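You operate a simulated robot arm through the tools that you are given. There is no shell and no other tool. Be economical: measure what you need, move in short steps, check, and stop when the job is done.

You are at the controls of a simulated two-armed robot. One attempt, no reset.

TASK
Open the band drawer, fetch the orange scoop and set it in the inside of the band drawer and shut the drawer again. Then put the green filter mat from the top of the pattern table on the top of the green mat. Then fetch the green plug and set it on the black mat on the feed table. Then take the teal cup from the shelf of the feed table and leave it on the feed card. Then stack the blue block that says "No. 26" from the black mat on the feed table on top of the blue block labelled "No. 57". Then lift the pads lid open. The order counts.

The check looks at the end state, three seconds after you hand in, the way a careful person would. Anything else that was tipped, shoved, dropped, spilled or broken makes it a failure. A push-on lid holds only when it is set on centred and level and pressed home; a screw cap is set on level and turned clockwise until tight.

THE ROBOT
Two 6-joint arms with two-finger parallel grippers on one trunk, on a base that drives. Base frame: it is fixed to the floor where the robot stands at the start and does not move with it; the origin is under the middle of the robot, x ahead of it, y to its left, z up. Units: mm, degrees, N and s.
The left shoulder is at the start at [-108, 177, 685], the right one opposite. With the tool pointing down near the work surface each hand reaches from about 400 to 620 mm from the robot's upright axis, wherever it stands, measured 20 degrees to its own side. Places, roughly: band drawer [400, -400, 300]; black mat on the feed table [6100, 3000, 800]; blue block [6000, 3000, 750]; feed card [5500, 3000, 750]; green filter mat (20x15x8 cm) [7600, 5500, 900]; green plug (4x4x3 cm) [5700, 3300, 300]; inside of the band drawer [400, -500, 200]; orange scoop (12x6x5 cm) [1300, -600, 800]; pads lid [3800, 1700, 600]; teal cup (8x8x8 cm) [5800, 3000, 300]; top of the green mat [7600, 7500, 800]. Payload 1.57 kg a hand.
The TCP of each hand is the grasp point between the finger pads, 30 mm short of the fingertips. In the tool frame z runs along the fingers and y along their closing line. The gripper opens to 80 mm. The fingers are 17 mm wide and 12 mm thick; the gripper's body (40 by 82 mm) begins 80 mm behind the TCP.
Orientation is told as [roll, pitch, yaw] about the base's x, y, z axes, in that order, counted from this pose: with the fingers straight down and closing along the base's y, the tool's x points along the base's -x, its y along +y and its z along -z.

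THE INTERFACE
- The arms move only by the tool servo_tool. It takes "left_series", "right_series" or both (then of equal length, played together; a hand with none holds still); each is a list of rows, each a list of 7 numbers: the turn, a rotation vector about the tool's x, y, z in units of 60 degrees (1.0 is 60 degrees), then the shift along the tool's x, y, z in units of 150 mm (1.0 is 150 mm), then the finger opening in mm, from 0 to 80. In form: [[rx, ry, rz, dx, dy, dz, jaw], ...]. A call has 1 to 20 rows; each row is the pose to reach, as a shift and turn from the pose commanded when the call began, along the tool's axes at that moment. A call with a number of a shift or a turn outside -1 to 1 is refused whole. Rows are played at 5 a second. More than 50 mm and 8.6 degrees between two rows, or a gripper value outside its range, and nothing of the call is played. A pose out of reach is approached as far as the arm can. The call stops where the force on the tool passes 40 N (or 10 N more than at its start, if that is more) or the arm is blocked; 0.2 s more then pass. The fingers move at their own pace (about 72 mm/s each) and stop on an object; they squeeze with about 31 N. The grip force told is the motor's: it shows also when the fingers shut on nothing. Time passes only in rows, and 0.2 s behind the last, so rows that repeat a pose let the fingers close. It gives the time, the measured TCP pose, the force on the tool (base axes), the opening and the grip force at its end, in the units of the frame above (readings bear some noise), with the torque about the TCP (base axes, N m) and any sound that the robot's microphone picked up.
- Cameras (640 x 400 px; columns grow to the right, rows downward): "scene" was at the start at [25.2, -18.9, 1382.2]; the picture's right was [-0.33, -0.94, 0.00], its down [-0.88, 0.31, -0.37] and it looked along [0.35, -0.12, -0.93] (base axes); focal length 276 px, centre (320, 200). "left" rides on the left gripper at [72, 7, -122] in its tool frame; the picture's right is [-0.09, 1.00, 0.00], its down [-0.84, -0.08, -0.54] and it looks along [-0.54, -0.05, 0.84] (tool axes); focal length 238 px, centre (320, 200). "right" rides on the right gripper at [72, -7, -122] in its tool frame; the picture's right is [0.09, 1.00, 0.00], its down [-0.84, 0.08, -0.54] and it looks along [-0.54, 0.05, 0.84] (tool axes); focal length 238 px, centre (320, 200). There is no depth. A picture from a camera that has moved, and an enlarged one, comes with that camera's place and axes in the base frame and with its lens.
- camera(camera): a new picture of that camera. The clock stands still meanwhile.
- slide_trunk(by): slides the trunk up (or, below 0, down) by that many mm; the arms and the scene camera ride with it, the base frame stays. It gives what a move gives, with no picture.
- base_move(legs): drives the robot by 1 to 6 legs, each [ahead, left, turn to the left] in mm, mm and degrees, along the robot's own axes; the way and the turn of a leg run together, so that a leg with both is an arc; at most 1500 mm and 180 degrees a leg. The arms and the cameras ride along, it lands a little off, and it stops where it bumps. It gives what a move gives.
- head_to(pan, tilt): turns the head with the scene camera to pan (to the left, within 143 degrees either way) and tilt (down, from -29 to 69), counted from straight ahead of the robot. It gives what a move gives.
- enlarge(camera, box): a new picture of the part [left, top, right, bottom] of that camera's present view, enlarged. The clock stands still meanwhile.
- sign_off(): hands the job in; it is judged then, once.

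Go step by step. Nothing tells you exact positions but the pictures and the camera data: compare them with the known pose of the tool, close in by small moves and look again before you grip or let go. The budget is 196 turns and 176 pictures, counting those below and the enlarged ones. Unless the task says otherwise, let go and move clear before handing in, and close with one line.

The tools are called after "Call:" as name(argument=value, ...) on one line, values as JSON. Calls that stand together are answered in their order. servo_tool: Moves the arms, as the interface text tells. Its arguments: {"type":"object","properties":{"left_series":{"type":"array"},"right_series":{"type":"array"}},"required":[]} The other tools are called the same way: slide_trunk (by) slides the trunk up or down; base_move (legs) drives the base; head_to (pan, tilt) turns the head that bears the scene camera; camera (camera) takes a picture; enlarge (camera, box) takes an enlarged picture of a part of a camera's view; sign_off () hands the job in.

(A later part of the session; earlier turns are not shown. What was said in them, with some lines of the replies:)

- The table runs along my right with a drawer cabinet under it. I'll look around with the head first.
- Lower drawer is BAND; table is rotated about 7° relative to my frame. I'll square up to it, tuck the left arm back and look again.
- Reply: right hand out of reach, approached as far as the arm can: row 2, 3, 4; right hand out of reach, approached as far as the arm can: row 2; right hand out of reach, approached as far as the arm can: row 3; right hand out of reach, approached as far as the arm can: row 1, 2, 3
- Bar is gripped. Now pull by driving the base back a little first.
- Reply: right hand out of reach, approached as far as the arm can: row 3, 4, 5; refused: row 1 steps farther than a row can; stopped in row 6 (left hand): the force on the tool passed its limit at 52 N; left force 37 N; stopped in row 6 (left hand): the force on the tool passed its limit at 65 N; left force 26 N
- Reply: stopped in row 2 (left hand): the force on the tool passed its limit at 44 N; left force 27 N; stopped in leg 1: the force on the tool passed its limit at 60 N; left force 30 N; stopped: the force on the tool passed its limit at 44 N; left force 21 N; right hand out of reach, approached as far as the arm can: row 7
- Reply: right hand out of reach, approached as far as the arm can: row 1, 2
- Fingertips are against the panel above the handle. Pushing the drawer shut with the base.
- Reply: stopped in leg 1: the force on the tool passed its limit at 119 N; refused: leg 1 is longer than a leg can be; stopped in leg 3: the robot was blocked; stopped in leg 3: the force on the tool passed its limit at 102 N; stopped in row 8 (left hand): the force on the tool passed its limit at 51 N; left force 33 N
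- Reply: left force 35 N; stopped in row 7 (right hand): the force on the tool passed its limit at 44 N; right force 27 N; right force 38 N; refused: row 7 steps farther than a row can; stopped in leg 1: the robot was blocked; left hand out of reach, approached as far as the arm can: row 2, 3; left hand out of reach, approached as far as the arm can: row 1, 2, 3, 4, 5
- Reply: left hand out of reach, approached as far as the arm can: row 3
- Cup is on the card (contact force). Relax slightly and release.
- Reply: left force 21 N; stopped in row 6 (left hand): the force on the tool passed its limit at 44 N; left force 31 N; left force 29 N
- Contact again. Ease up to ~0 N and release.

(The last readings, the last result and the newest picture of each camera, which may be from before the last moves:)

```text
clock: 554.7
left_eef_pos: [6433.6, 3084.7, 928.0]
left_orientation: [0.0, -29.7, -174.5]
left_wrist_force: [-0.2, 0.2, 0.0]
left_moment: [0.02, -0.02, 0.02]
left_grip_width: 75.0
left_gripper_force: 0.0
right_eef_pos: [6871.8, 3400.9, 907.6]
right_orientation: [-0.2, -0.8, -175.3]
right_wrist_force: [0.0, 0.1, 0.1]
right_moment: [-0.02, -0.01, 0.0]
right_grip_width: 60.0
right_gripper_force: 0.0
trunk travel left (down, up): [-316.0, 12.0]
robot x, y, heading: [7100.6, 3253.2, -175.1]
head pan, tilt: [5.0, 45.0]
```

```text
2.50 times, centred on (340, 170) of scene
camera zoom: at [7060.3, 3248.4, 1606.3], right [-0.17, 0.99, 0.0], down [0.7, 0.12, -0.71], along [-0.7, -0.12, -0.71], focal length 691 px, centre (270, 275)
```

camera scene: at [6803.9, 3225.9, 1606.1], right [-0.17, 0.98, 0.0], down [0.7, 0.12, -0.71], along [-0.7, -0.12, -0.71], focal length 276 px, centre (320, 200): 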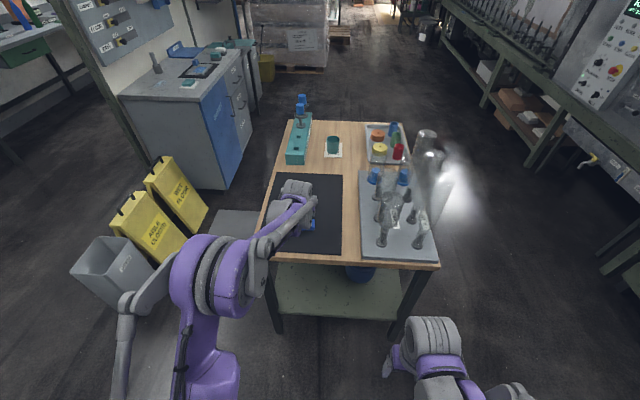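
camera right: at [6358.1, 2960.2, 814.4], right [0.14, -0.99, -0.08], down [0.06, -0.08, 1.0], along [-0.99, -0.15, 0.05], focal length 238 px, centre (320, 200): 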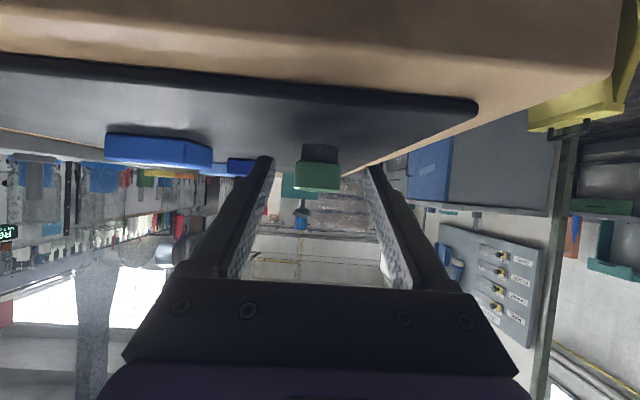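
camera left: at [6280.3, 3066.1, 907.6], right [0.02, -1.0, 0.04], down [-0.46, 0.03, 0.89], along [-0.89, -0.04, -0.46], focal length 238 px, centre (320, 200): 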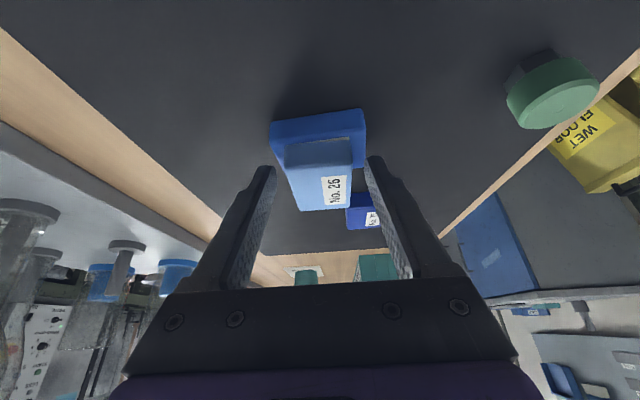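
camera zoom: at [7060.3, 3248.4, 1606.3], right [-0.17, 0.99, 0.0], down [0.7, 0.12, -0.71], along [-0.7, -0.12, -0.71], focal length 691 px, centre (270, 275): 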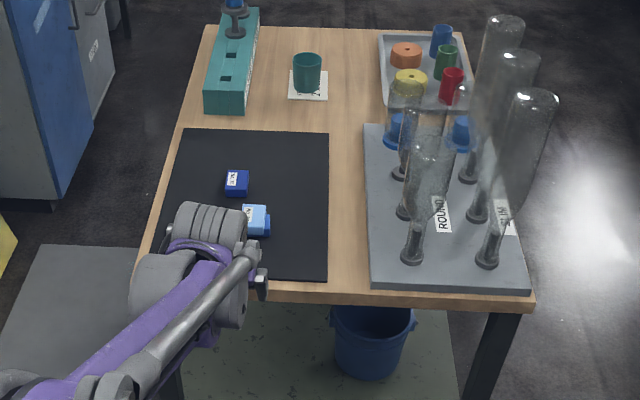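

Call:
servo_tool(left_series=[[0, 0.12, 0, 0.25, 0, -0.1, 75], [0, 0.25, 0, 0.5, 0, -0.2, 75], [0, 0.37, 0, 0.75, 0, -0.3, 75], [0, 0.49, 0, 0.9, 0, -0.4, 75]])

Call:
base_move(legs=[[0, 0, -5], [0, -930, 0], [1490, 0, 0], [1250, 0, 0]])

Call:
head_to(pan=40, tilt=25)

Call:
camera(camera="scene")

```text
clock: 555.7
left_eef_pos: [6580.7, 3099.9, 914.4]
left_orientation: [-0.1, -0.1, -174.5]
left_wrist_force: [-0.1, 0.4, 1.4]
left_moment: [0.0, -0.01, -0.03]
left_grip_width: 74.9
left_gripper_force: 0.1
right_eef_pos: [6871.5, 3401.0, 906.5]
right_orientation: [-0.2, -0.7, -175.5]
right_wrist_force: [-0.2, -0.9, 0.3]
right_moment: [0.01, 0.02, 0.0]
right_grip_width: 60.0
right_gripper_force: 0.0
trunk travel left (down, up): [-316.0, 12.0]
robot x, y, heading: [7098.5, 3260.3, -175.0]
head pan, tilt: [5.0, 45.0]
```

```text
clock: 577.8
left_eef_pos: [3801.9, 4170.7, 913.7]
left_orientation: [0.0, -0.4, 178.5]
left_wrist_force: [-0.1, -0.9, 0.3]
left_moment: [0.02, -0.01, 0.01]
left_grip_width: 74.9
left_gripper_force: 0.0
right_eef_pos: [4125.9, 4435.7, 905.7]
right_orientation: [-0.2, -0.7, 177.7]
right_wrist_force: [0.1, 0.2, 0.7]
right_moment: [0.0, 0.01, 0.02]
right_grip_width: 59.9
right_gripper_force: 0.1
trunk travel left (down, up): [-316.0, 12.0]
robot x, y, heading: [4331.6, 4267.7, 178.1]
head pan, tilt: [5.0, 45.0]
```

```text
clock: 578.8
left_eef_pos: [3802.4, 4170.2, 913.5]
left_orientation: [0.1, -0.3, 178.6]
left_wrist_force: [-0.1, -0.1, 0.4]
left_moment: [0.0, 0.03, -0.03]
left_grip_width: 75.1
left_gripper_force: 0.1
right_eef_pos: [4127.7, 4435.8, 906.3]
right_orientation: [-0.3, -0.8, 177.7]
right_wrist_force: [-0.5, 0.6, 0.4]
right_moment: [0.0, 0.01, -0.01]
right_grip_width: 59.9
right_gripper_force: 0.1
trunk travel left (down, up): [-316.0, 12.0]
robot x, y, heading: [4337.1, 4269.1, 178.0]
head pan, tilt: [40.0, 25.0]
```

```text
35 pictures are left
camera scene: at [4305.1, 4209.2, 1636.6], right [-0.62, 0.79, 0.0], down [0.33, 0.26, -0.91], along [-0.71, -0.56, -0.42], focal length 276 px, centre (320, 200)
```

scene: 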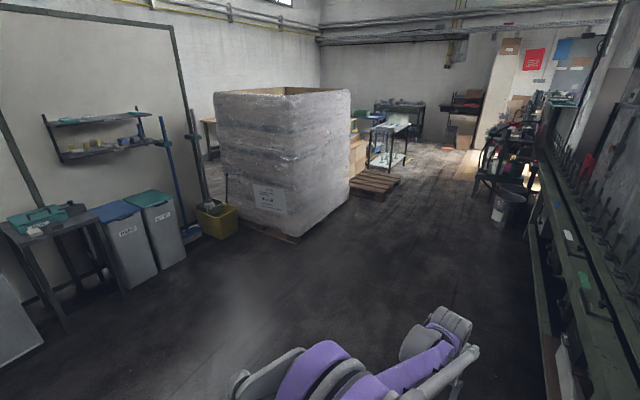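

Call:
enlarge(camera="scene", box=[60, 170, 220, 300])

```text
3.08 times, centred on (140, 235) of scene
camera zoom: at [4305.1, 4209.2, 1636.6], right [-0.62, 0.79, 0.0], down [0.33, 0.26, -0.91], along [-0.71, -0.56, -0.42], focal length 850 px, centre (874, 92)
```

zoom: 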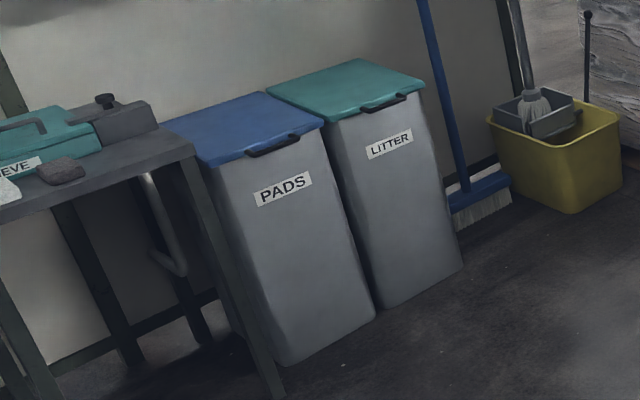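

Call:
base_move(legs=[[0, 0, 100], [0, -744, 0], [1450, 0, 0]])

Call:
head_to(pan=-8, tilt=45)

Call:
camera(camera="scene")

```text
clock: 596.7
left_eef_pos: [4012.6, 2246.5, 913.6]
left_orientation: [0.0, -0.3, -80.7]
left_wrist_force: [-0.3, 0.0, 0.0]
left_moment: [0.04, -0.02, -0.02]
left_grip_width: 75.0
left_gripper_force: 0.0
right_eef_pos: [3691.9, 2516.4, 907.0]
right_orientation: [-0.2, -0.8, -81.4]
right_wrist_force: [0.1, 0.4, -0.7]
right_moment: [-0.03, 0.0, -0.01]
right_grip_width: 59.8
right_gripper_force: 0.1
trunk travel left (down, up): [-316.0, 12.0]
robot x, y, heading: [3812.3, 2748.8, -81.1]
head pan, tilt: [40.0, 25.0]
```

```text
clock: 597.8
left_eef_pos: [4011.5, 2246.5, 914.7]
left_orientation: [0.0, -0.2, -80.6]
left_wrist_force: [-0.4, 0.3, -0.4]
left_moment: [-0.02, -0.01, -0.02]
left_grip_width: 74.9
left_gripper_force: 0.1
right_eef_pos: [3690.6, 2516.0, 906.6]
right_orientation: [-0.1, -0.8, -81.5]
right_wrist_force: [-0.4, 0.3, 0.8]
right_moment: [-0.03, -0.03, -0.01]
right_grip_width: 59.9
right_gripper_force: 0.1
trunk travel left (down, up): [-316.0, 12.0]
robot x, y, heading: [3814.4, 2750.0, -81.3]
head pan, tilt: [-8.0, 45.0]
```

```text
33 pictures are left
camera scene: at [3810.0, 2713.0, 1606.1], right [-1.0, -0.01, 0.0], down [-0.01, 0.71, -0.71], along [0.01, -0.71, -0.71], focal length 276 px, centre (320, 200)
```

scene: 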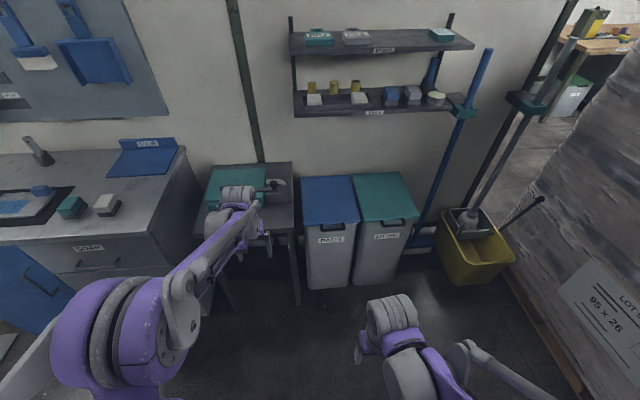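

Call:
enlarge(camera="scene", box=[290, 165, 430, 295])

Call:
servo_tool(left_series=[[0, 0, 0, 0.3, 0, 0, 75], [0, 0, 0, 0.6, 0, 0, 75], [0, 0, 0, 0.9, 0, 0, 75], [0, 0, 0, 1.0, 0, 0, 75]])

Call:
servo_tool(left_series=[[0, 0, 0, 0.3, 0, 0, 75], [0, 0, 0, 0.6, 0, 0, 75], [0, 0, 0, 0.9, 0, 0, 75], [0, 0, 0, 1.0, 0, 0, 75]])

Call:
slide_trunk(by=-200)

```text
3.08 times, centred on (360, 230) of scene
camera zoom: at [3810.0, 2713.0, 1606.1], right [-1.0, -0.01, 0.0], down [-0.01, 0.71, -0.71], along [0.01, -0.71, -0.71], focal length 850 px, centre (197, 108)
```

zoom: 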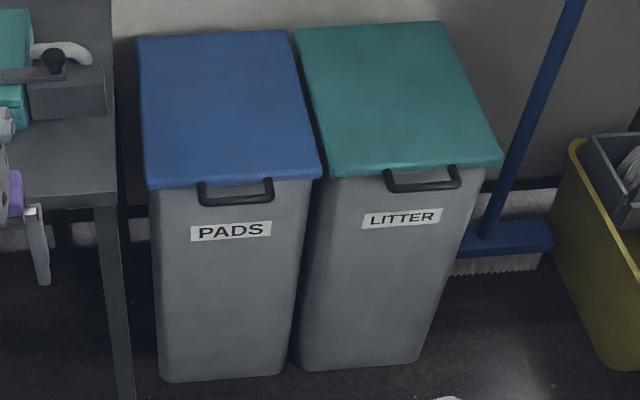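

```text
clock: 598.8
left_eef_pos: [3989.2, 2392.6, 912.0]
left_orientation: [0.1, -0.3, -80.6]
left_wrist_force: [-0.9, -0.3, 1.0]
left_moment: [0.0, -0.01, -0.02]
left_grip_width: 75.0
left_gripper_force: 0.0
right_eef_pos: [3691.7, 2516.4, 908.3]
right_orientation: [-0.3, -0.7, -81.5]
right_wrist_force: [-0.4, -0.7, -0.6]
right_moment: [-0.02, -0.03, 0.0]
right_grip_width: 60.1
right_gripper_force: 0.1
trunk travel left (down, up): [-316.0, 12.0]
robot x, y, heading: [3818.6, 2751.3, -81.2]
head pan, tilt: [-8.0, 45.0]
```

```text
clock: 599.8
left_eef_pos: [3963.2, 2542.8, 913.4]
left_orientation: [0.0, -0.3, -80.5]
left_wrist_force: [-0.1, 0.0, 0.0]
left_moment: [0.01, 0.02, -0.02]
left_grip_width: 74.9
left_gripper_force: 0.1
right_eef_pos: [3690.2, 2517.1, 907.0]
right_orientation: [-0.2, -0.8, -81.4]
right_wrist_force: [0.1, -0.5, 0.5]
right_moment: [0.0, -0.02, -0.01]
right_grip_width: 60.0
right_gripper_force: 0.1
trunk travel left (down, up): [-316.0, 12.0]
robot x, y, heading: [3817.6, 2753.3, -81.3]
head pan, tilt: [-8.0, 45.0]
```

```text
clock: 602.0
left_eef_pos: [3962.0, 2541.4, 712.0]
left_orientation: [0.0, -0.4, -80.5]
left_wrist_force: [-0.1, -1.5, 1.0]
left_moment: [-0.03, 0.0, 0.03]
left_grip_width: 74.7
left_gripper_force: 0.0
right_eef_pos: [3690.8, 2517.1, 707.1]
right_orientation: [-0.3, -1.0, -81.6]
right_wrist_force: [-0.2, -0.3, 0.1]
right_moment: [0.0, -0.01, 0.0]
right_grip_width: 60.1
right_gripper_force: 0.2
trunk travel left (down, up): [-116.0, 212.0]
robot x, y, heading: [3820.3, 2756.1, -81.1]
head pan, tilt: [-8.0, 45.0]
```

Call:
slide_trunk(by=124)

Call:
servo_tool(right_series=[[0, 0, 0.14, -0.14, 0, 0, 60], [0, 0, 0.28, -0.28, 0, 0, 60], [0, 0, 0.42, -0.42, 0, 0, 60], [0, 0, 0.56, -0.56, 0, 0, 60], [0, 0, 0.7, -0.7, 0, 0, 60], [0, 0, 0.84, -0.84, 0, 0, 60], [0, 0, 0.98, -1.0, 0, 0, 60]])

Call:
servo_tool(right_series=[[0, 0, 0.13, -0.09, 0.16, 0, 50], [0, 0, 0.26, -0.18, 0.32, 0, 50], [0, 0, 0.39, -0.27, 0.48, 0, 50], [0, 0, 0.52, -0.36, 0.63, 0, 50]])

Call:
servo_tool(right_series=[[-0.14, 0, 0, 0, 0, 0, 50], [-0.28, 0, 0, 0, 0, 0, 50], [-0.42, 0, 0, 0, 0, 0, 50], [-0.56, 0, 0, 0, 0, 0, 50], [-0.7, 0, 0, 0, 0, 0, 50], [-0.84, 0, 0, 0, 0, 0, 50], [-0.98, 0, 0, 0, 0, 0, 50]])

```text
clock: 603.5
left_eef_pos: [3963.1, 2541.8, 837.2]
left_orientation: [0.0, -0.3, -80.6]
left_wrist_force: [0.7, 0.4, 0.0]
left_moment: [-0.02, -0.03, -0.02]
left_grip_width: 75.0
left_gripper_force: 0.1
right_eef_pos: [3690.5, 2517.5, 829.8]
right_orientation: [-0.2, -0.8, -81.6]
right_wrist_force: [0.7, 0.6, -0.4]
right_moment: [0.0, -0.01, 0.02]
right_grip_width: 60.2
right_gripper_force: 0.0
trunk travel left (down, up): [-240.0, 88.0]
robot x, y, heading: [3815.5, 2755.8, -81.4]
head pan, tilt: [-8.0, 45.0]
```

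```text
clock: 605.1
left_eef_pos: [3962.4, 2540.9, 837.5]
left_orientation: [0.0, -0.2, -80.7]
left_wrist_force: [-0.2, 1.2, -0.3]
left_moment: [0.04, 0.0, 0.01]
left_grip_width: 75.0
left_gripper_force: 0.0
right_eef_pos: [3712.7, 2367.3, 832.7]
right_orientation: [0.5, -0.6, -140.4]
right_wrist_force: [0.5, -0.7, 0.0]
right_moment: [0.03, -0.01, -0.01]
right_grip_width: 60.2
right_gripper_force: 0.0
trunk travel left (down, up): [-240.0, 88.0]
robot x, y, heading: [3816.9, 2752.6, -81.3]
head pan, tilt: [-8.0, 45.0]
```

```text
clock: 606.1
left_eef_pos: [3963.3, 2541.7, 837.2]
left_orientation: [0.0, -0.3, -80.6]
left_wrist_force: [-0.1, -0.4, -0.2]
left_moment: [-0.02, -0.01, 0.0]
left_grip_width: 75.2
left_gripper_force: 0.1
right_eef_pos: [3732.3, 2258.8, 833.9]
right_orientation: [0.8, -0.2, -171.7]
right_wrist_force: [0.2, 0.1, 0.4]
right_moment: [0.03, 0.04, 0.04]
right_grip_width: 50.0
right_gripper_force: 0.0
trunk travel left (down, up): [-240.0, 88.0]
robot x, y, heading: [3814.4, 2752.9, -81.4]
head pan, tilt: [-8.0, 45.0]
```

```text
clock: 607.7
left_eef_pos: [3963.7, 2541.0, 837.0]
left_orientation: [0.0, -0.3, -80.6]
left_wrist_force: [-0.3, 0.6, 0.0]
left_moment: [0.0, 0.03, 0.02]
left_grip_width: 75.0
left_gripper_force: 0.0
right_eef_pos: [3730.7, 2260.1, 834.4]
right_orientation: [59.8, -0.1, -171.5]
right_wrist_force: [-0.6, 0.3, 0.0]
right_moment: [-0.02, 0.02, -0.02]
right_grip_width: 50.0
right_gripper_force: 0.0
trunk travel left (down, up): [-240.0, 88.0]
robot x, y, heading: [3814.9, 2750.1, -81.3]
head pan, tilt: [-8.0, 45.0]
```

Call:
servo_tool(right_series=[[-0.13, 0, 0, 0, 0, 0, 50], [-0.25, 0, 0, 0, 0, 0, 50]])

Call:
servo_tool(right_series=[[0, 0, 0, 0, -0.3, 0.08, 50], [0, 0, 0, 0, -0.59, 0.16, 50]])

Call:
servo_tool(right_series=[[0, 0, 0, 0, -0.3, 0.08, 50], [0, 0, 0, 0, -0.59, 0.16, 50]])

Call:
camera(camera="right")

```text
clock: 608.3
left_eef_pos: [3962.0, 2541.5, 836.4]
left_orientation: [0.0, -0.2, -80.7]
left_wrist_force: [0.4, 0.1, 0.7]
left_moment: [0.01, -0.01, -0.02]
left_grip_width: 75.2
left_gripper_force: 0.1
right_eef_pos: [3732.3, 2259.7, 836.0]
right_orientation: [74.7, -0.2, -171.5]
right_wrist_force: [0.8, 0.6, -0.8]
right_moment: [0.0, -0.06, -0.03]
right_grip_width: 49.8
right_gripper_force: 0.0
trunk travel left (down, up): [-240.0, 88.0]
robot x, y, heading: [3817.4, 2750.5, -81.1]
head pan, tilt: [-8.0, 45.0]
```

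```text
clock: 608.9
left_eef_pos: [3961.9, 2540.7, 836.2]
left_orientation: [0.0, -0.2, -80.6]
left_wrist_force: [-0.3, -0.1, -0.2]
left_moment: [0.01, 0.01, 0.0]
left_grip_width: 75.3
left_gripper_force: 0.0
right_eef_pos: [3740.1, 2209.9, 789.6]
right_orientation: [74.4, -0.2, -171.6]
right_wrist_force: [0.1, 0.2, 0.3]
right_moment: [-0.01, -0.02, -0.01]
right_grip_width: 50.1
right_gripper_force: 0.0
right hand out of reach, approached as far as the arm can: row 1, 2
trunk travel left (down, up): [-240.0, 88.0]
robot x, y, heading: [3813.8, 2750.8, -81.2]
head pan, tilt: [-8.0, 45.0]
```

```text
clock: 609.5
left_eef_pos: [3962.7, 2541.4, 837.6]
left_orientation: [-0.1, -0.3, -80.6]
left_wrist_force: [0.6, -0.5, 0.4]
left_moment: [-0.01, -0.03, 0.02]
left_grip_width: 74.8
left_gripper_force: 0.0
right_eef_pos: [3747.9, 2166.5, 724.4]
right_orientation: [74.6, -0.2, -171.5]
right_wrist_force: [0.7, -0.5, 0.2]
right_moment: [-0.02, 0.04, 0.01]
right_grip_width: 49.9
right_gripper_force: 0.1
right hand out of reach, approached as far as the arm can: row 1, 2
trunk travel left (down, up): [-240.0, 88.0]
robot x, y, heading: [3814.1, 2751.2, -81.1]
head pan, tilt: [-8.0, 45.0]
```

```text
31 pictures are left
camera right: at [3801.7, 2295.7, 751.0], right [0.13, -0.25, 0.96], down [-0.9, 0.37, 0.22], along [-0.41, -0.89, -0.17], focal length 238 px, centre (320, 200)
```

right: 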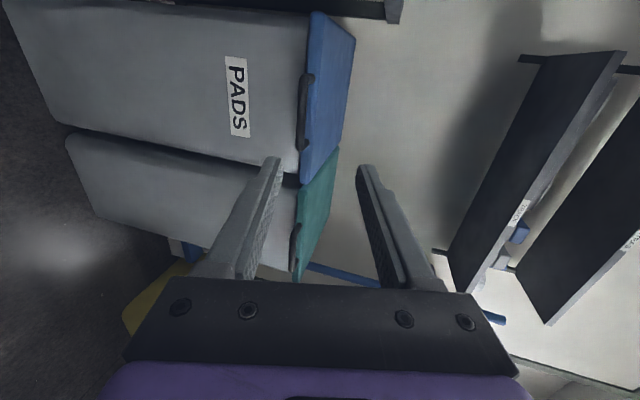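

Call:
slide_trunk(by=-83)

Call:
base_move(legs=[[165, -14, 0]])

Call:
camera(camera="right")

```text
clock: 610.7
left_eef_pos: [3962.4, 2541.4, 754.2]
left_orientation: [0.1, -0.2, -80.7]
left_wrist_force: [0.1, -0.1, -0.1]
left_moment: [-0.01, 0.01, 0.02]
left_grip_width: 75.0
left_gripper_force: 0.0
right_eef_pos: [3750.3, 2166.3, 641.2]
right_orientation: [74.8, -0.1, -171.5]
right_wrist_force: [0.5, 0.0, -0.1]
right_moment: [0.02, 0.03, -0.02]
right_grip_width: 50.1
right_gripper_force: 0.0
trunk travel left (down, up): [-157.0, 171.0]
robot x, y, heading: [3814.3, 2754.4, -81.1]
head pan, tilt: [-8.0, 45.0]
```

```text
clock: 612.2
left_eef_pos: [3976.2, 2375.6, 753.4]
left_orientation: [0.0, -0.2, -80.5]
left_wrist_force: [-0.1, 0.0, 0.1]
left_moment: [0.04, 0.03, -0.02]
left_grip_width: 75.0
left_gripper_force: 0.1
right_eef_pos: [3762.1, 1998.9, 640.4]
right_orientation: [74.6, -0.2, -171.4]
right_wrist_force: [0.4, -0.3, 0.1]
right_moment: [-0.01, 0.0, 0.01]
right_grip_width: 49.8
right_gripper_force: 0.1
trunk travel left (down, up): [-157.0, 171.0]
robot x, y, heading: [3827.5, 2584.4, -81.0]
head pan, tilt: [-8.0, 45.0]
```

```text
30 pictures are left
camera right: at [3816.3, 2128.2, 666.5], right [0.13, -0.25, 0.96], down [-0.9, 0.37, 0.22], along [-0.41, -0.9, -0.17], focal length 238 px, centre (320, 200)
```

right: 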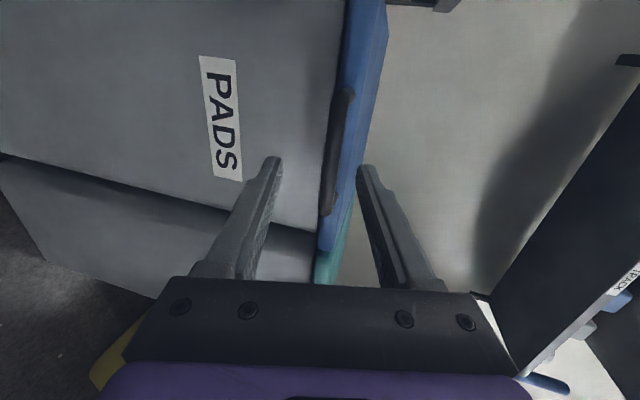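

Call:
base_move(legs=[[46, 0, 0]])

Call:
camera(camera="right")

```text
clock: 613.1
left_eef_pos: [3981.4, 2329.2, 754.2]
left_orientation: [0.0, -0.2, -80.5]
left_wrist_force: [0.0, 1.0, -0.1]
left_moment: [-0.02, -0.01, -0.03]
left_grip_width: 74.8
left_gripper_force: 0.1
right_eef_pos: [3771.4, 1953.2, 640.3]
right_orientation: [74.6, -0.3, -171.4]
right_wrist_force: [0.8, 0.5, -0.5]
right_moment: [0.01, -0.03, 0.01]
right_grip_width: 49.8
right_gripper_force: 0.0
trunk travel left (down, up): [-157.0, 171.0]
robot x, y, heading: [3835.4, 2538.3, -81.2]
head pan, tilt: [-8.0, 45.0]
```

```text
29 pictures are left
camera right: at [3823.5, 2082.7, 666.3], right [0.13, -0.25, 0.96], down [-0.9, 0.37, 0.22], along [-0.41, -0.9, -0.17], focal length 238 px, centre (320, 200)
```

right: 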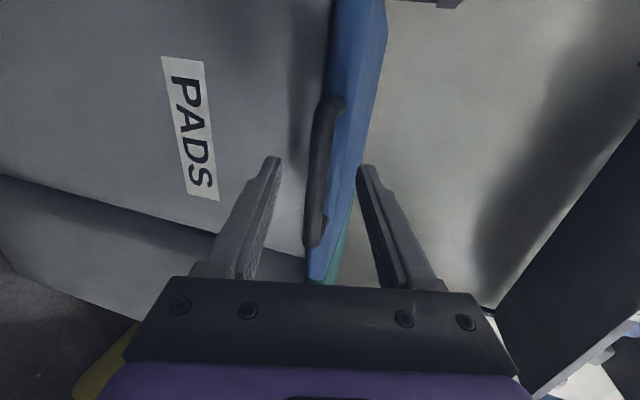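

Call:
base_move(legs=[[10, 0, 0]])

Call:
servo_tool(right_series=[[0, 0, 0, 0, 0, 0, 30], [0, 0, 0, 0, 0, 0, 10], [0, 0, 0, 0, 0, 0, 5], [0, 0, 0, 0, 0, 0, 5]])

Call:
camera(camera="right")

```text
clock: 613.8
left_eef_pos: [3983.7, 2320.1, 754.6]
left_orientation: [0.0, -0.3, -80.6]
left_wrist_force: [0.4, 0.1, -0.1]
left_moment: [0.03, -0.01, 0.0]
left_grip_width: 75.1
left_gripper_force: 0.1
right_eef_pos: [3770.6, 1944.2, 640.4]
right_orientation: [74.6, -0.2, -171.4]
right_wrist_force: [-0.1, 0.5, -0.4]
right_moment: [0.04, 0.01, -0.02]
right_grip_width: 49.8
right_gripper_force: 0.0
trunk travel left (down, up): [-157.0, 171.0]
robot x, y, heading: [3838.6, 2530.2, -81.1]
head pan, tilt: [-8.0, 45.0]
```

```text
clock: 614.8
left_eef_pos: [3983.9, 2322.2, 753.6]
left_orientation: [0.0, -0.2, -80.6]
left_wrist_force: [0.0, 0.4, 0.1]
left_moment: [-0.01, 0.03, 0.0]
left_grip_width: 74.7
left_gripper_force: 0.1
right_eef_pos: [3771.1, 1945.6, 641.0]
right_orientation: [74.6, -0.2, -171.4]
right_wrist_force: [-0.3, 6.4, -1.9]
right_moment: [0.12, -0.4, -0.17]
right_grip_width: 13.8
right_gripper_force: 30.4
trunk travel left (down, up): [-157.0, 171.0]
robot x, y, heading: [3836.1, 2530.6, -81.1]
head pan, tilt: [-8.0, 45.0]
```

```text
28 pictures are left
camera right: at [3824.8, 2074.1, 667.0], right [0.13, -0.25, 0.96], down [-0.9, 0.37, 0.22], along [-0.41, -0.9, -0.17], focal length 238 px, centre (320, 200)
```

right: 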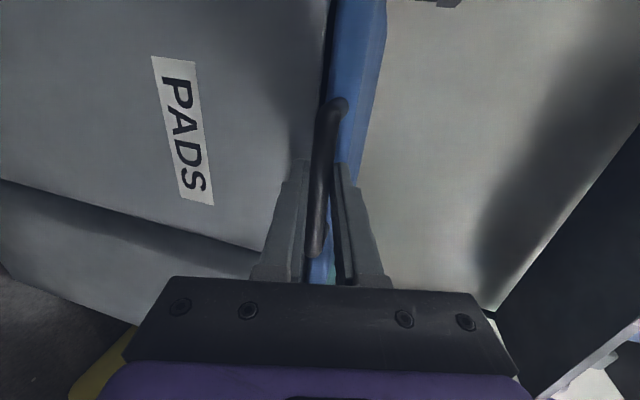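

Call:
slide_trunk(by=60)

Call:
slide_trunk(by=40)

Call:
camera(camera="right")

```text
clock: 615.8
left_eef_pos: [3984.1, 2320.1, 813.1]
left_orientation: [0.0, -0.2, -80.5]
left_wrist_force: [0.1, 0.8, 0.0]
left_moment: [0.03, -0.01, -0.01]
left_grip_width: 75.0
left_gripper_force: 0.0
right_eef_pos: [3772.3, 1943.0, 699.5]
right_orientation: [74.6, -0.3, -171.5]
right_wrist_force: [2.9, -25.8, -5.5]
right_moment: [-0.01, -0.49, -0.16]
right_grip_width: 13.7
right_gripper_force: 30.4
trunk travel left (down, up): [-217.0, 111.0]
robot x, y, heading: [3836.8, 2529.4, -81.2]
head pan, tilt: [-8.0, 45.0]
```

```text
clock: 616.7
left_eef_pos: [3983.3, 2319.3, 853.0]
left_orientation: [-0.1, -0.2, -80.5]
left_wrist_force: [0.2, 0.0, -0.8]
left_moment: [-0.02, 0.01, 0.01]
left_grip_width: 74.8
left_gripper_force: 0.0
right_eef_pos: [3773.0, 1936.9, 746.3]
right_orientation: [74.9, -0.2, -171.4]
right_wrist_force: [1.0, -24.5, -7.1]
right_moment: [0.05, -0.34, -0.36]
right_grip_width: 13.4
right_gripper_force: 30.3
trunk travel left (down, up): [-257.0, 71.0]
robot x, y, heading: [3835.6, 2532.8, -81.5]
head pan, tilt: [-8.0, 45.0]
```

```text
27 pictures are left
camera right: at [3825.6, 2065.7, 771.1], right [0.13, -0.24, 0.96], down [-0.9, 0.37, 0.22], along [-0.41, -0.9, -0.17], focal length 238 px, centre (320, 200)
```

right: 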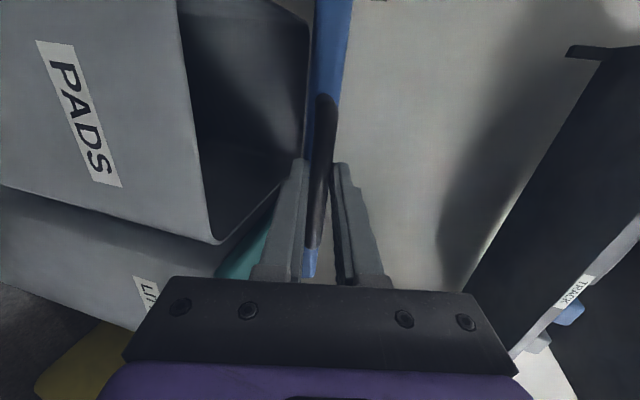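

Call:
servo_tool(right_series=[[0, 0, 0, 0, 0.198, 0.057, 5], [0, 0, 0, 0, 0.41, 0.089, 5], [0, 0, 0, 0, 0.617, 0.141, 5], [0, 0, 0, 0, 0.82, 0.21, 5], [0, 0, 0, 0, 0.979, 0.277, 5]])

Call:
camera(camera="right")

```text
clock: 617.9
left_eef_pos: [3980.4, 2320.2, 854.5]
left_orientation: [0.1, -0.3, -80.5]
left_wrist_force: [-0.2, -0.5, -0.5]
left_moment: [0.0, 0.0, -0.01]
left_grip_width: 74.8
left_gripper_force: 0.1
right_eef_pos: [3781.6, 1860.4, 877.3]
right_orientation: [75.0, -0.2, -171.6]
right_wrist_force: [-23.3, 2.0, 0.7]
right_moment: [0.02, -0.17, -0.9]
right_grip_width: 13.5
right_gripper_force: 30.1
trunk travel left (down, up): [-257.0, 71.0]
robot x, y, heading: [3836.7, 2531.9, -80.9]
head pan, tilt: [-8.0, 45.0]
```

```text
26 pictures are left
camera right: at [3834.9, 1989.4, 902.6], right [0.13, -0.24, 0.96], down [-0.9, 0.38, 0.22], along [-0.41, -0.89, -0.17], focal length 238 px, centre (320, 200)
```

right: 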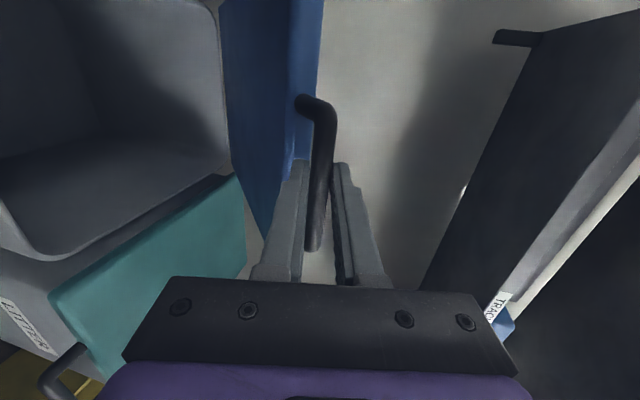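

Call:
servo_tool(right_series=[[0, 0, 0, -0.055, 0.225, 0.127, 5], [0, 0, 0, -0.075, 0.438, 0.273, 5], [0, 0, 0, -0.1, 0.635, 0.44, 5], [0, 0, 0, -0.12, 0.814, 0.627, 5], [0, 0, 0, -0.147, 0.973, 0.832, 5]])

Call:
camera(camera="right")

```text
clock: 619.1
left_eef_pos: [3987.1, 2317.9, 853.8]
left_orientation: [-0.2, 0.0, -80.3]
left_wrist_force: [-0.9, 0.3, -0.1]
left_moment: [0.02, -0.03, 0.04]
left_grip_width: 75.1
left_gripper_force: 0.0
right_eef_pos: [3798.4, 1698.8, 983.9]
right_orientation: [74.8, -0.3, -171.0]
right_wrist_force: [26.2, -3.1, -17.2]
right_moment: [0.34, -0.63, 0.37]
right_grip_width: 14.3
right_gripper_force: 30.7
trunk travel left (down, up): [-257.0, 71.0]
robot x, y, heading: [3835.7, 2532.9, -80.8]
head pan, tilt: [-8.0, 45.0]
```

```text
25 pictures are left
camera right: at [3849.7, 1828.4, 1010.0], right [0.14, -0.24, 0.96], down [-0.9, 0.37, 0.22], along [-0.41, -0.9, -0.17], focal length 238 px, centre (320, 200)
```

right: 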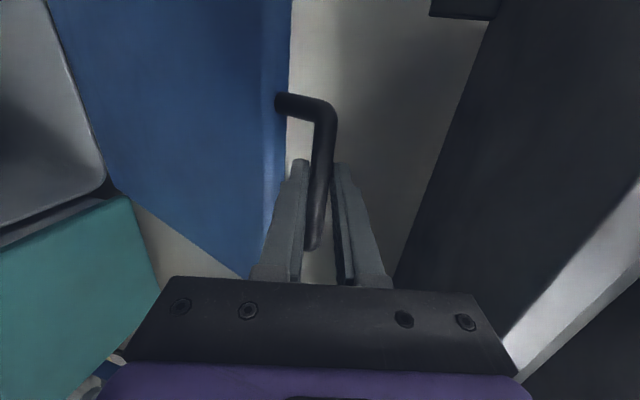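

Call:
servo_tool(right_series=[[0, 0, 0, 0.04, 0.05, 0, 5], [0, 0, 0, 0.06, 0.09, 0, 5]])

Call:
base_move(legs=[[60, 0, 0]])

Call:
servo_tool(right_series=[[0, 0, 0, 0, 0.04, 0, 5], [0, 0, 0, 0, 0.07, 0, 5]])

Call:
camera(camera="scene")

```text
clock: 619.5
left_eef_pos: [3983.7, 2318.5, 853.7]
left_orientation: [0.0, -0.1, -80.4]
left_wrist_force: [-0.4, 0.2, -0.4]
left_moment: [-0.01, -0.01, 0.03]
left_grip_width: 74.7
left_gripper_force: 0.1
right_eef_pos: [3796.5, 1698.0, 986.2]
right_orientation: [74.2, -0.1, -171.3]
right_wrist_force: [3.3, -7.0, -23.3]
right_moment: [0.48, -0.51, 0.56]
right_grip_width: 13.8
right_gripper_force: 29.4
trunk travel left (down, up): [-257.0, 71.0]
robot x, y, heading: [3836.4, 2532.3, -80.8]
head pan, tilt: [-8.0, 45.0]
stopped in row 2 (right hand): the force on the tool passed its limit at 44 N (the readings are from after the stop); the commanded pose is now the measured one
```

```text
clock: 620.6
left_eef_pos: [3992.3, 2261.5, 854.8]
left_orientation: [-0.1, -0.3, -80.6]
left_wrist_force: [-0.2, 0.9, -0.7]
left_moment: [-0.04, 0.04, 0.02]
left_grip_width: 74.7
left_gripper_force: 0.0
right_eef_pos: [3801.1, 1638.7, 997.7]
right_orientation: [75.7, -0.2, -171.4]
right_wrist_force: [0.7, -0.3, 7.1]
right_moment: [-0.19, -0.31, -0.39]
right_grip_width: 13.6
right_gripper_force: 30.2
trunk travel left (down, up): [-257.0, 71.0]
robot x, y, heading: [3845.6, 2471.4, -81.3]
head pan, tilt: [-8.0, 45.0]
stopped in leg 1: the force on the tool passed its limit at 45 N (the readings are from after the stop); the commanded pose is now the measured one
```

```text
clock: 621.2
left_eef_pos: [3993.0, 2257.6, 852.4]
left_orientation: [0.0, 0.0, -80.6]
left_wrist_force: [0.4, 0.4, -0.4]
left_moment: [0.0, -0.01, 0.0]
left_grip_width: 75.0
left_gripper_force: 0.0
right_eef_pos: [3803.3, 1633.0, 998.8]
right_orientation: [74.9, -0.2, -171.3]
right_wrist_force: [1.7, -3.0, -37.9]
right_moment: [0.74, -0.26, -0.01]
right_grip_width: 13.5
right_gripper_force: 29.9
trunk travel left (down, up): [-257.0, 71.0]
robot x, y, heading: [3843.6, 2468.6, -80.9]
head pan, tilt: [-8.0, 45.0]
```

```text
24 pictures are left
camera scene: at [3840.1, 2423.1, 1541.2], right [-1.0, -0.01, 0.0], down [-0.01, 0.71, -0.7], along [0.01, -0.7, -0.71], focal length 276 px, centre (320, 200)
```

scene: 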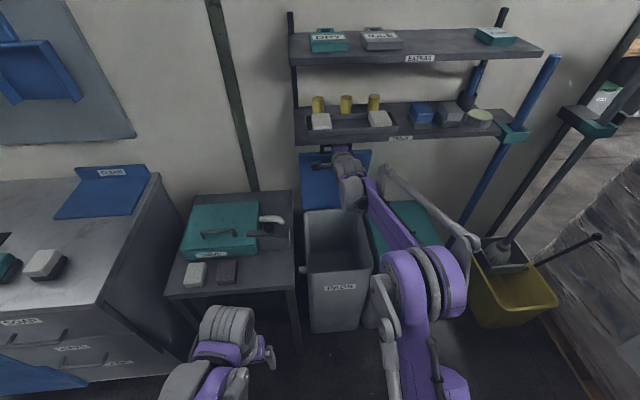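

Call:
servo_tool(right_series=[[0, 0, 0, 0, -0.04, 0, 5], [0, 0, 0, 0, -0.06, 0, 5]])

Call:
base_move(legs=[[60, 0, 0]])

Call:
camera(camera="scene")

```text
clock: 621.8
left_eef_pos: [3992.0, 2260.4, 853.6]
left_orientation: [0.0, -0.1, -80.6]
left_wrist_force: [-0.5, 1.1, 0.4]
left_moment: [0.02, -0.01, 0.02]
left_grip_width: 74.9
left_gripper_force: 0.0
right_eef_pos: [3801.8, 1637.8, 999.0]
right_orientation: [75.6, -0.2, -171.4]
right_wrist_force: [0.7, -2.7, -9.1]
right_moment: [0.16, -0.32, -0.15]
right_grip_width: 14.0
right_gripper_force: 29.8
trunk travel left (down, up): [-257.0, 71.0]
robot x, y, heading: [3844.4, 2473.0, -81.3]
head pan, tilt: [-8.0, 45.0]
```

```text
clock: 622.8
left_eef_pos: [4000.9, 2204.4, 853.8]
left_orientation: [0.1, -0.5, -80.6]
left_wrist_force: [1.0, 0.1, -0.9]
left_moment: [0.04, -0.02, 0.02]
left_grip_width: 75.1
left_gripper_force: 0.1
right_eef_pos: [3808.9, 1582.5, 1001.8]
right_orientation: [75.9, -0.1, -171.5]
right_wrist_force: [-16.1, -0.5, 28.5]
right_moment: [-0.51, -0.38, -0.59]
right_grip_width: 13.8
right_gripper_force: 29.8
trunk travel left (down, up): [-257.0, 71.0]
robot x, y, heading: [3854.4, 2411.5, -81.2]
head pan, tilt: [-8.0, 45.0]
```

```text
23 pictures are left
camera scene: at [3846.8, 2374.1, 1542.1], right [-1.0, -0.01, 0.0], down [-0.01, 0.71, -0.71], along [0.01, -0.71, -0.71], focal length 276 px, centre (320, 200)
```

scene: 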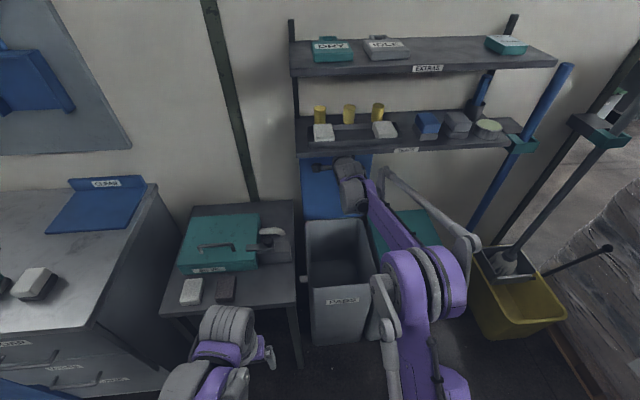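

Call:
base_move(legs=[[45, 0, 0]])

Call:
camera(camera="right")

```text
clock: 623.7
left_eef_pos: [4005.3, 2164.8, 854.8]
left_orientation: [0.0, -0.4, -80.8]
left_wrist_force: [-0.2, -0.2, 0.1]
left_moment: [0.01, 0.02, 0.0]
left_grip_width: 74.9
left_gripper_force: 0.1
right_eef_pos: [3812.8, 1545.7, 999.5]
right_orientation: [77.0, -0.1, -171.6]
right_wrist_force: [0.7, 12.7, 8.0]
right_moment: [-0.25, -0.4, -0.12]
right_grip_width: 13.6
right_gripper_force: 29.9
trunk travel left (down, up): [-257.0, 71.0]
robot x, y, heading: [3863.5, 2374.0, -81.6]
head pan, tilt: [-8.0, 45.0]
stopped in leg 1: the force on the tool passed its limit at 47 N (the readings are from after the stop); the commanded pose is now the measured one
```

```text
22 pictures are left
camera right: at [3865.5, 1676.0, 1020.4], right [0.13, -0.21, 0.97], down [-0.9, 0.38, 0.2], along [-0.41, -0.9, -0.14], focal length 238 px, centre (320, 200)
```

right: 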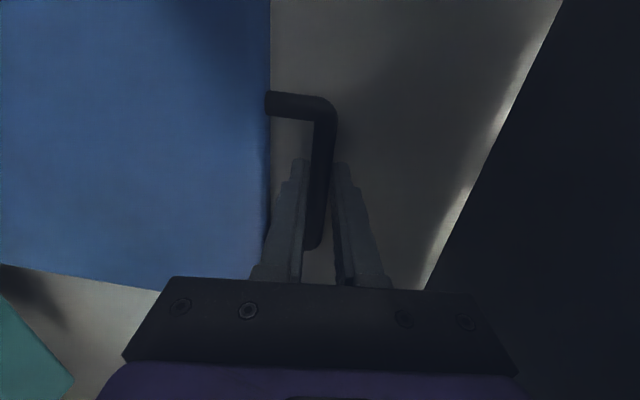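

Call:
servo_tool(right_series=[[0, 0, 0, 0, 0, 0, 25], [0, 0, 0, 0, 0, 0, 36], [0, 0, 0, 0, 0, 0, 36]])

Call:
base_move(legs=[[-60, 0, 0]])

Call:
camera(camera="right")

```text
clock: 624.5
left_eef_pos: [4005.3, 2165.7, 853.3]
left_orientation: [0.0, -0.3, -80.8]
left_wrist_force: [0.3, 0.3, -0.2]
left_moment: [0.0, -0.03, 0.01]
left_grip_width: 75.1
left_gripper_force: 0.1
right_eef_pos: [3811.1, 1545.0, 997.1]
right_orientation: [76.7, -0.2, -171.6]
right_wrist_force: [-4.5, 26.6, -14.9]
right_moment: [0.18, -0.09, -0.21]
right_grip_width: 17.2
right_gripper_force: 0.0
trunk travel left (down, up): [-257.0, 71.0]
robot x, y, heading: [3860.6, 2376.1, -81.2]
head pan, tilt: [-8.0, 45.0]
```

```text
clock: 625.5
left_eef_pos: [3998.0, 2224.0, 853.9]
left_orientation: [-0.2, -0.4, -80.6]
left_wrist_force: [0.7, 0.0, -1.4]
left_moment: [0.0, 0.01, -0.01]
left_grip_width: 74.8
left_gripper_force: 0.1
right_eef_pos: [3804.9, 1602.1, 998.4]
right_orientation: [76.9, -0.2, -171.5]
right_wrist_force: [-1.3, 0.0, 0.1]
right_moment: [-0.01, 0.0, -0.02]
right_grip_width: 36.2
right_gripper_force: 0.1
trunk travel left (down, up): [-257.0, 71.0]
robot x, y, heading: [3852.5, 2432.0, -81.2]
head pan, tilt: [-8.0, 45.0]
```

```text
21 pictures are left
camera right: at [3858.4, 1733.5, 1020.1], right [0.13, -0.21, 0.97], down [-0.9, 0.38, 0.2], along [-0.41, -0.9, -0.14], focal length 238 px, centre (320, 200)
```

right: 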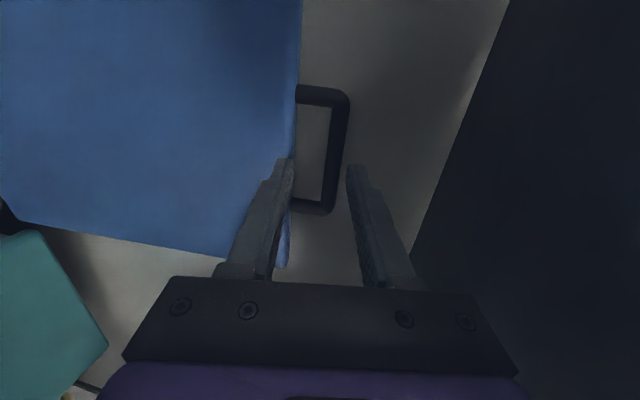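

Call:
base_move(legs=[[-400, 0, 0]])

Call:
camera(camera="scene")

```text
clock: 628.0
left_eef_pos: [3937.2, 2621.4, 853.3]
left_orientation: [-0.1, -0.4, -80.4]
left_wrist_force: [-0.1, -0.1, -0.5]
left_moment: [0.01, 0.01, -0.02]
left_grip_width: 75.2
left_gripper_force: 0.0
right_eef_pos: [3747.8, 2000.7, 998.6]
right_orientation: [76.8, -0.1, -171.2]
right_wrist_force: [-0.3, -0.1, 0.2]
right_moment: [-0.02, 0.02, 0.01]
right_grip_width: 36.0
right_gripper_force: 0.0
trunk travel left (down, up): [-257.0, 71.0]
robot x, y, heading: [3793.2, 2831.6, -81.2]
head pan, tilt: [-8.0, 45.0]
```

```text
20 pictures are left
camera scene: at [3784.0, 2790.3, 1541.9], right [-1.0, -0.02, 0.0], down [-0.01, 0.71, -0.71], along [0.01, -0.71, -0.71], focal length 276 px, centre (320, 200)
```

scene: 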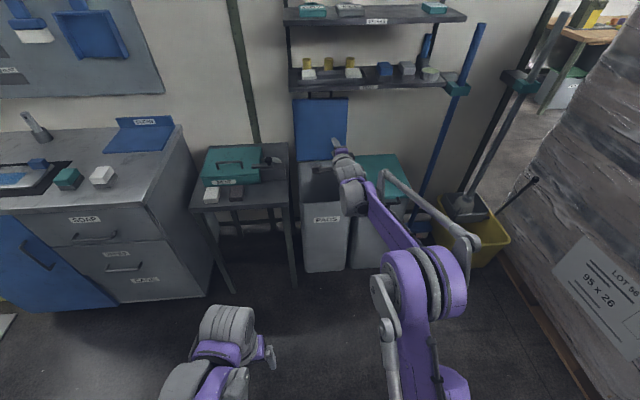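

The pads lid is standing open by itself and both hands are clear. All six jobs were done in the order given, so I'm handing in.

Call:
sign_off()

```text
The job is handed in.
```

All six steps were carried out in order and the job is handed in. I checked each one by camera right after doing it, but I did not go back for a final look at the earlier stations.
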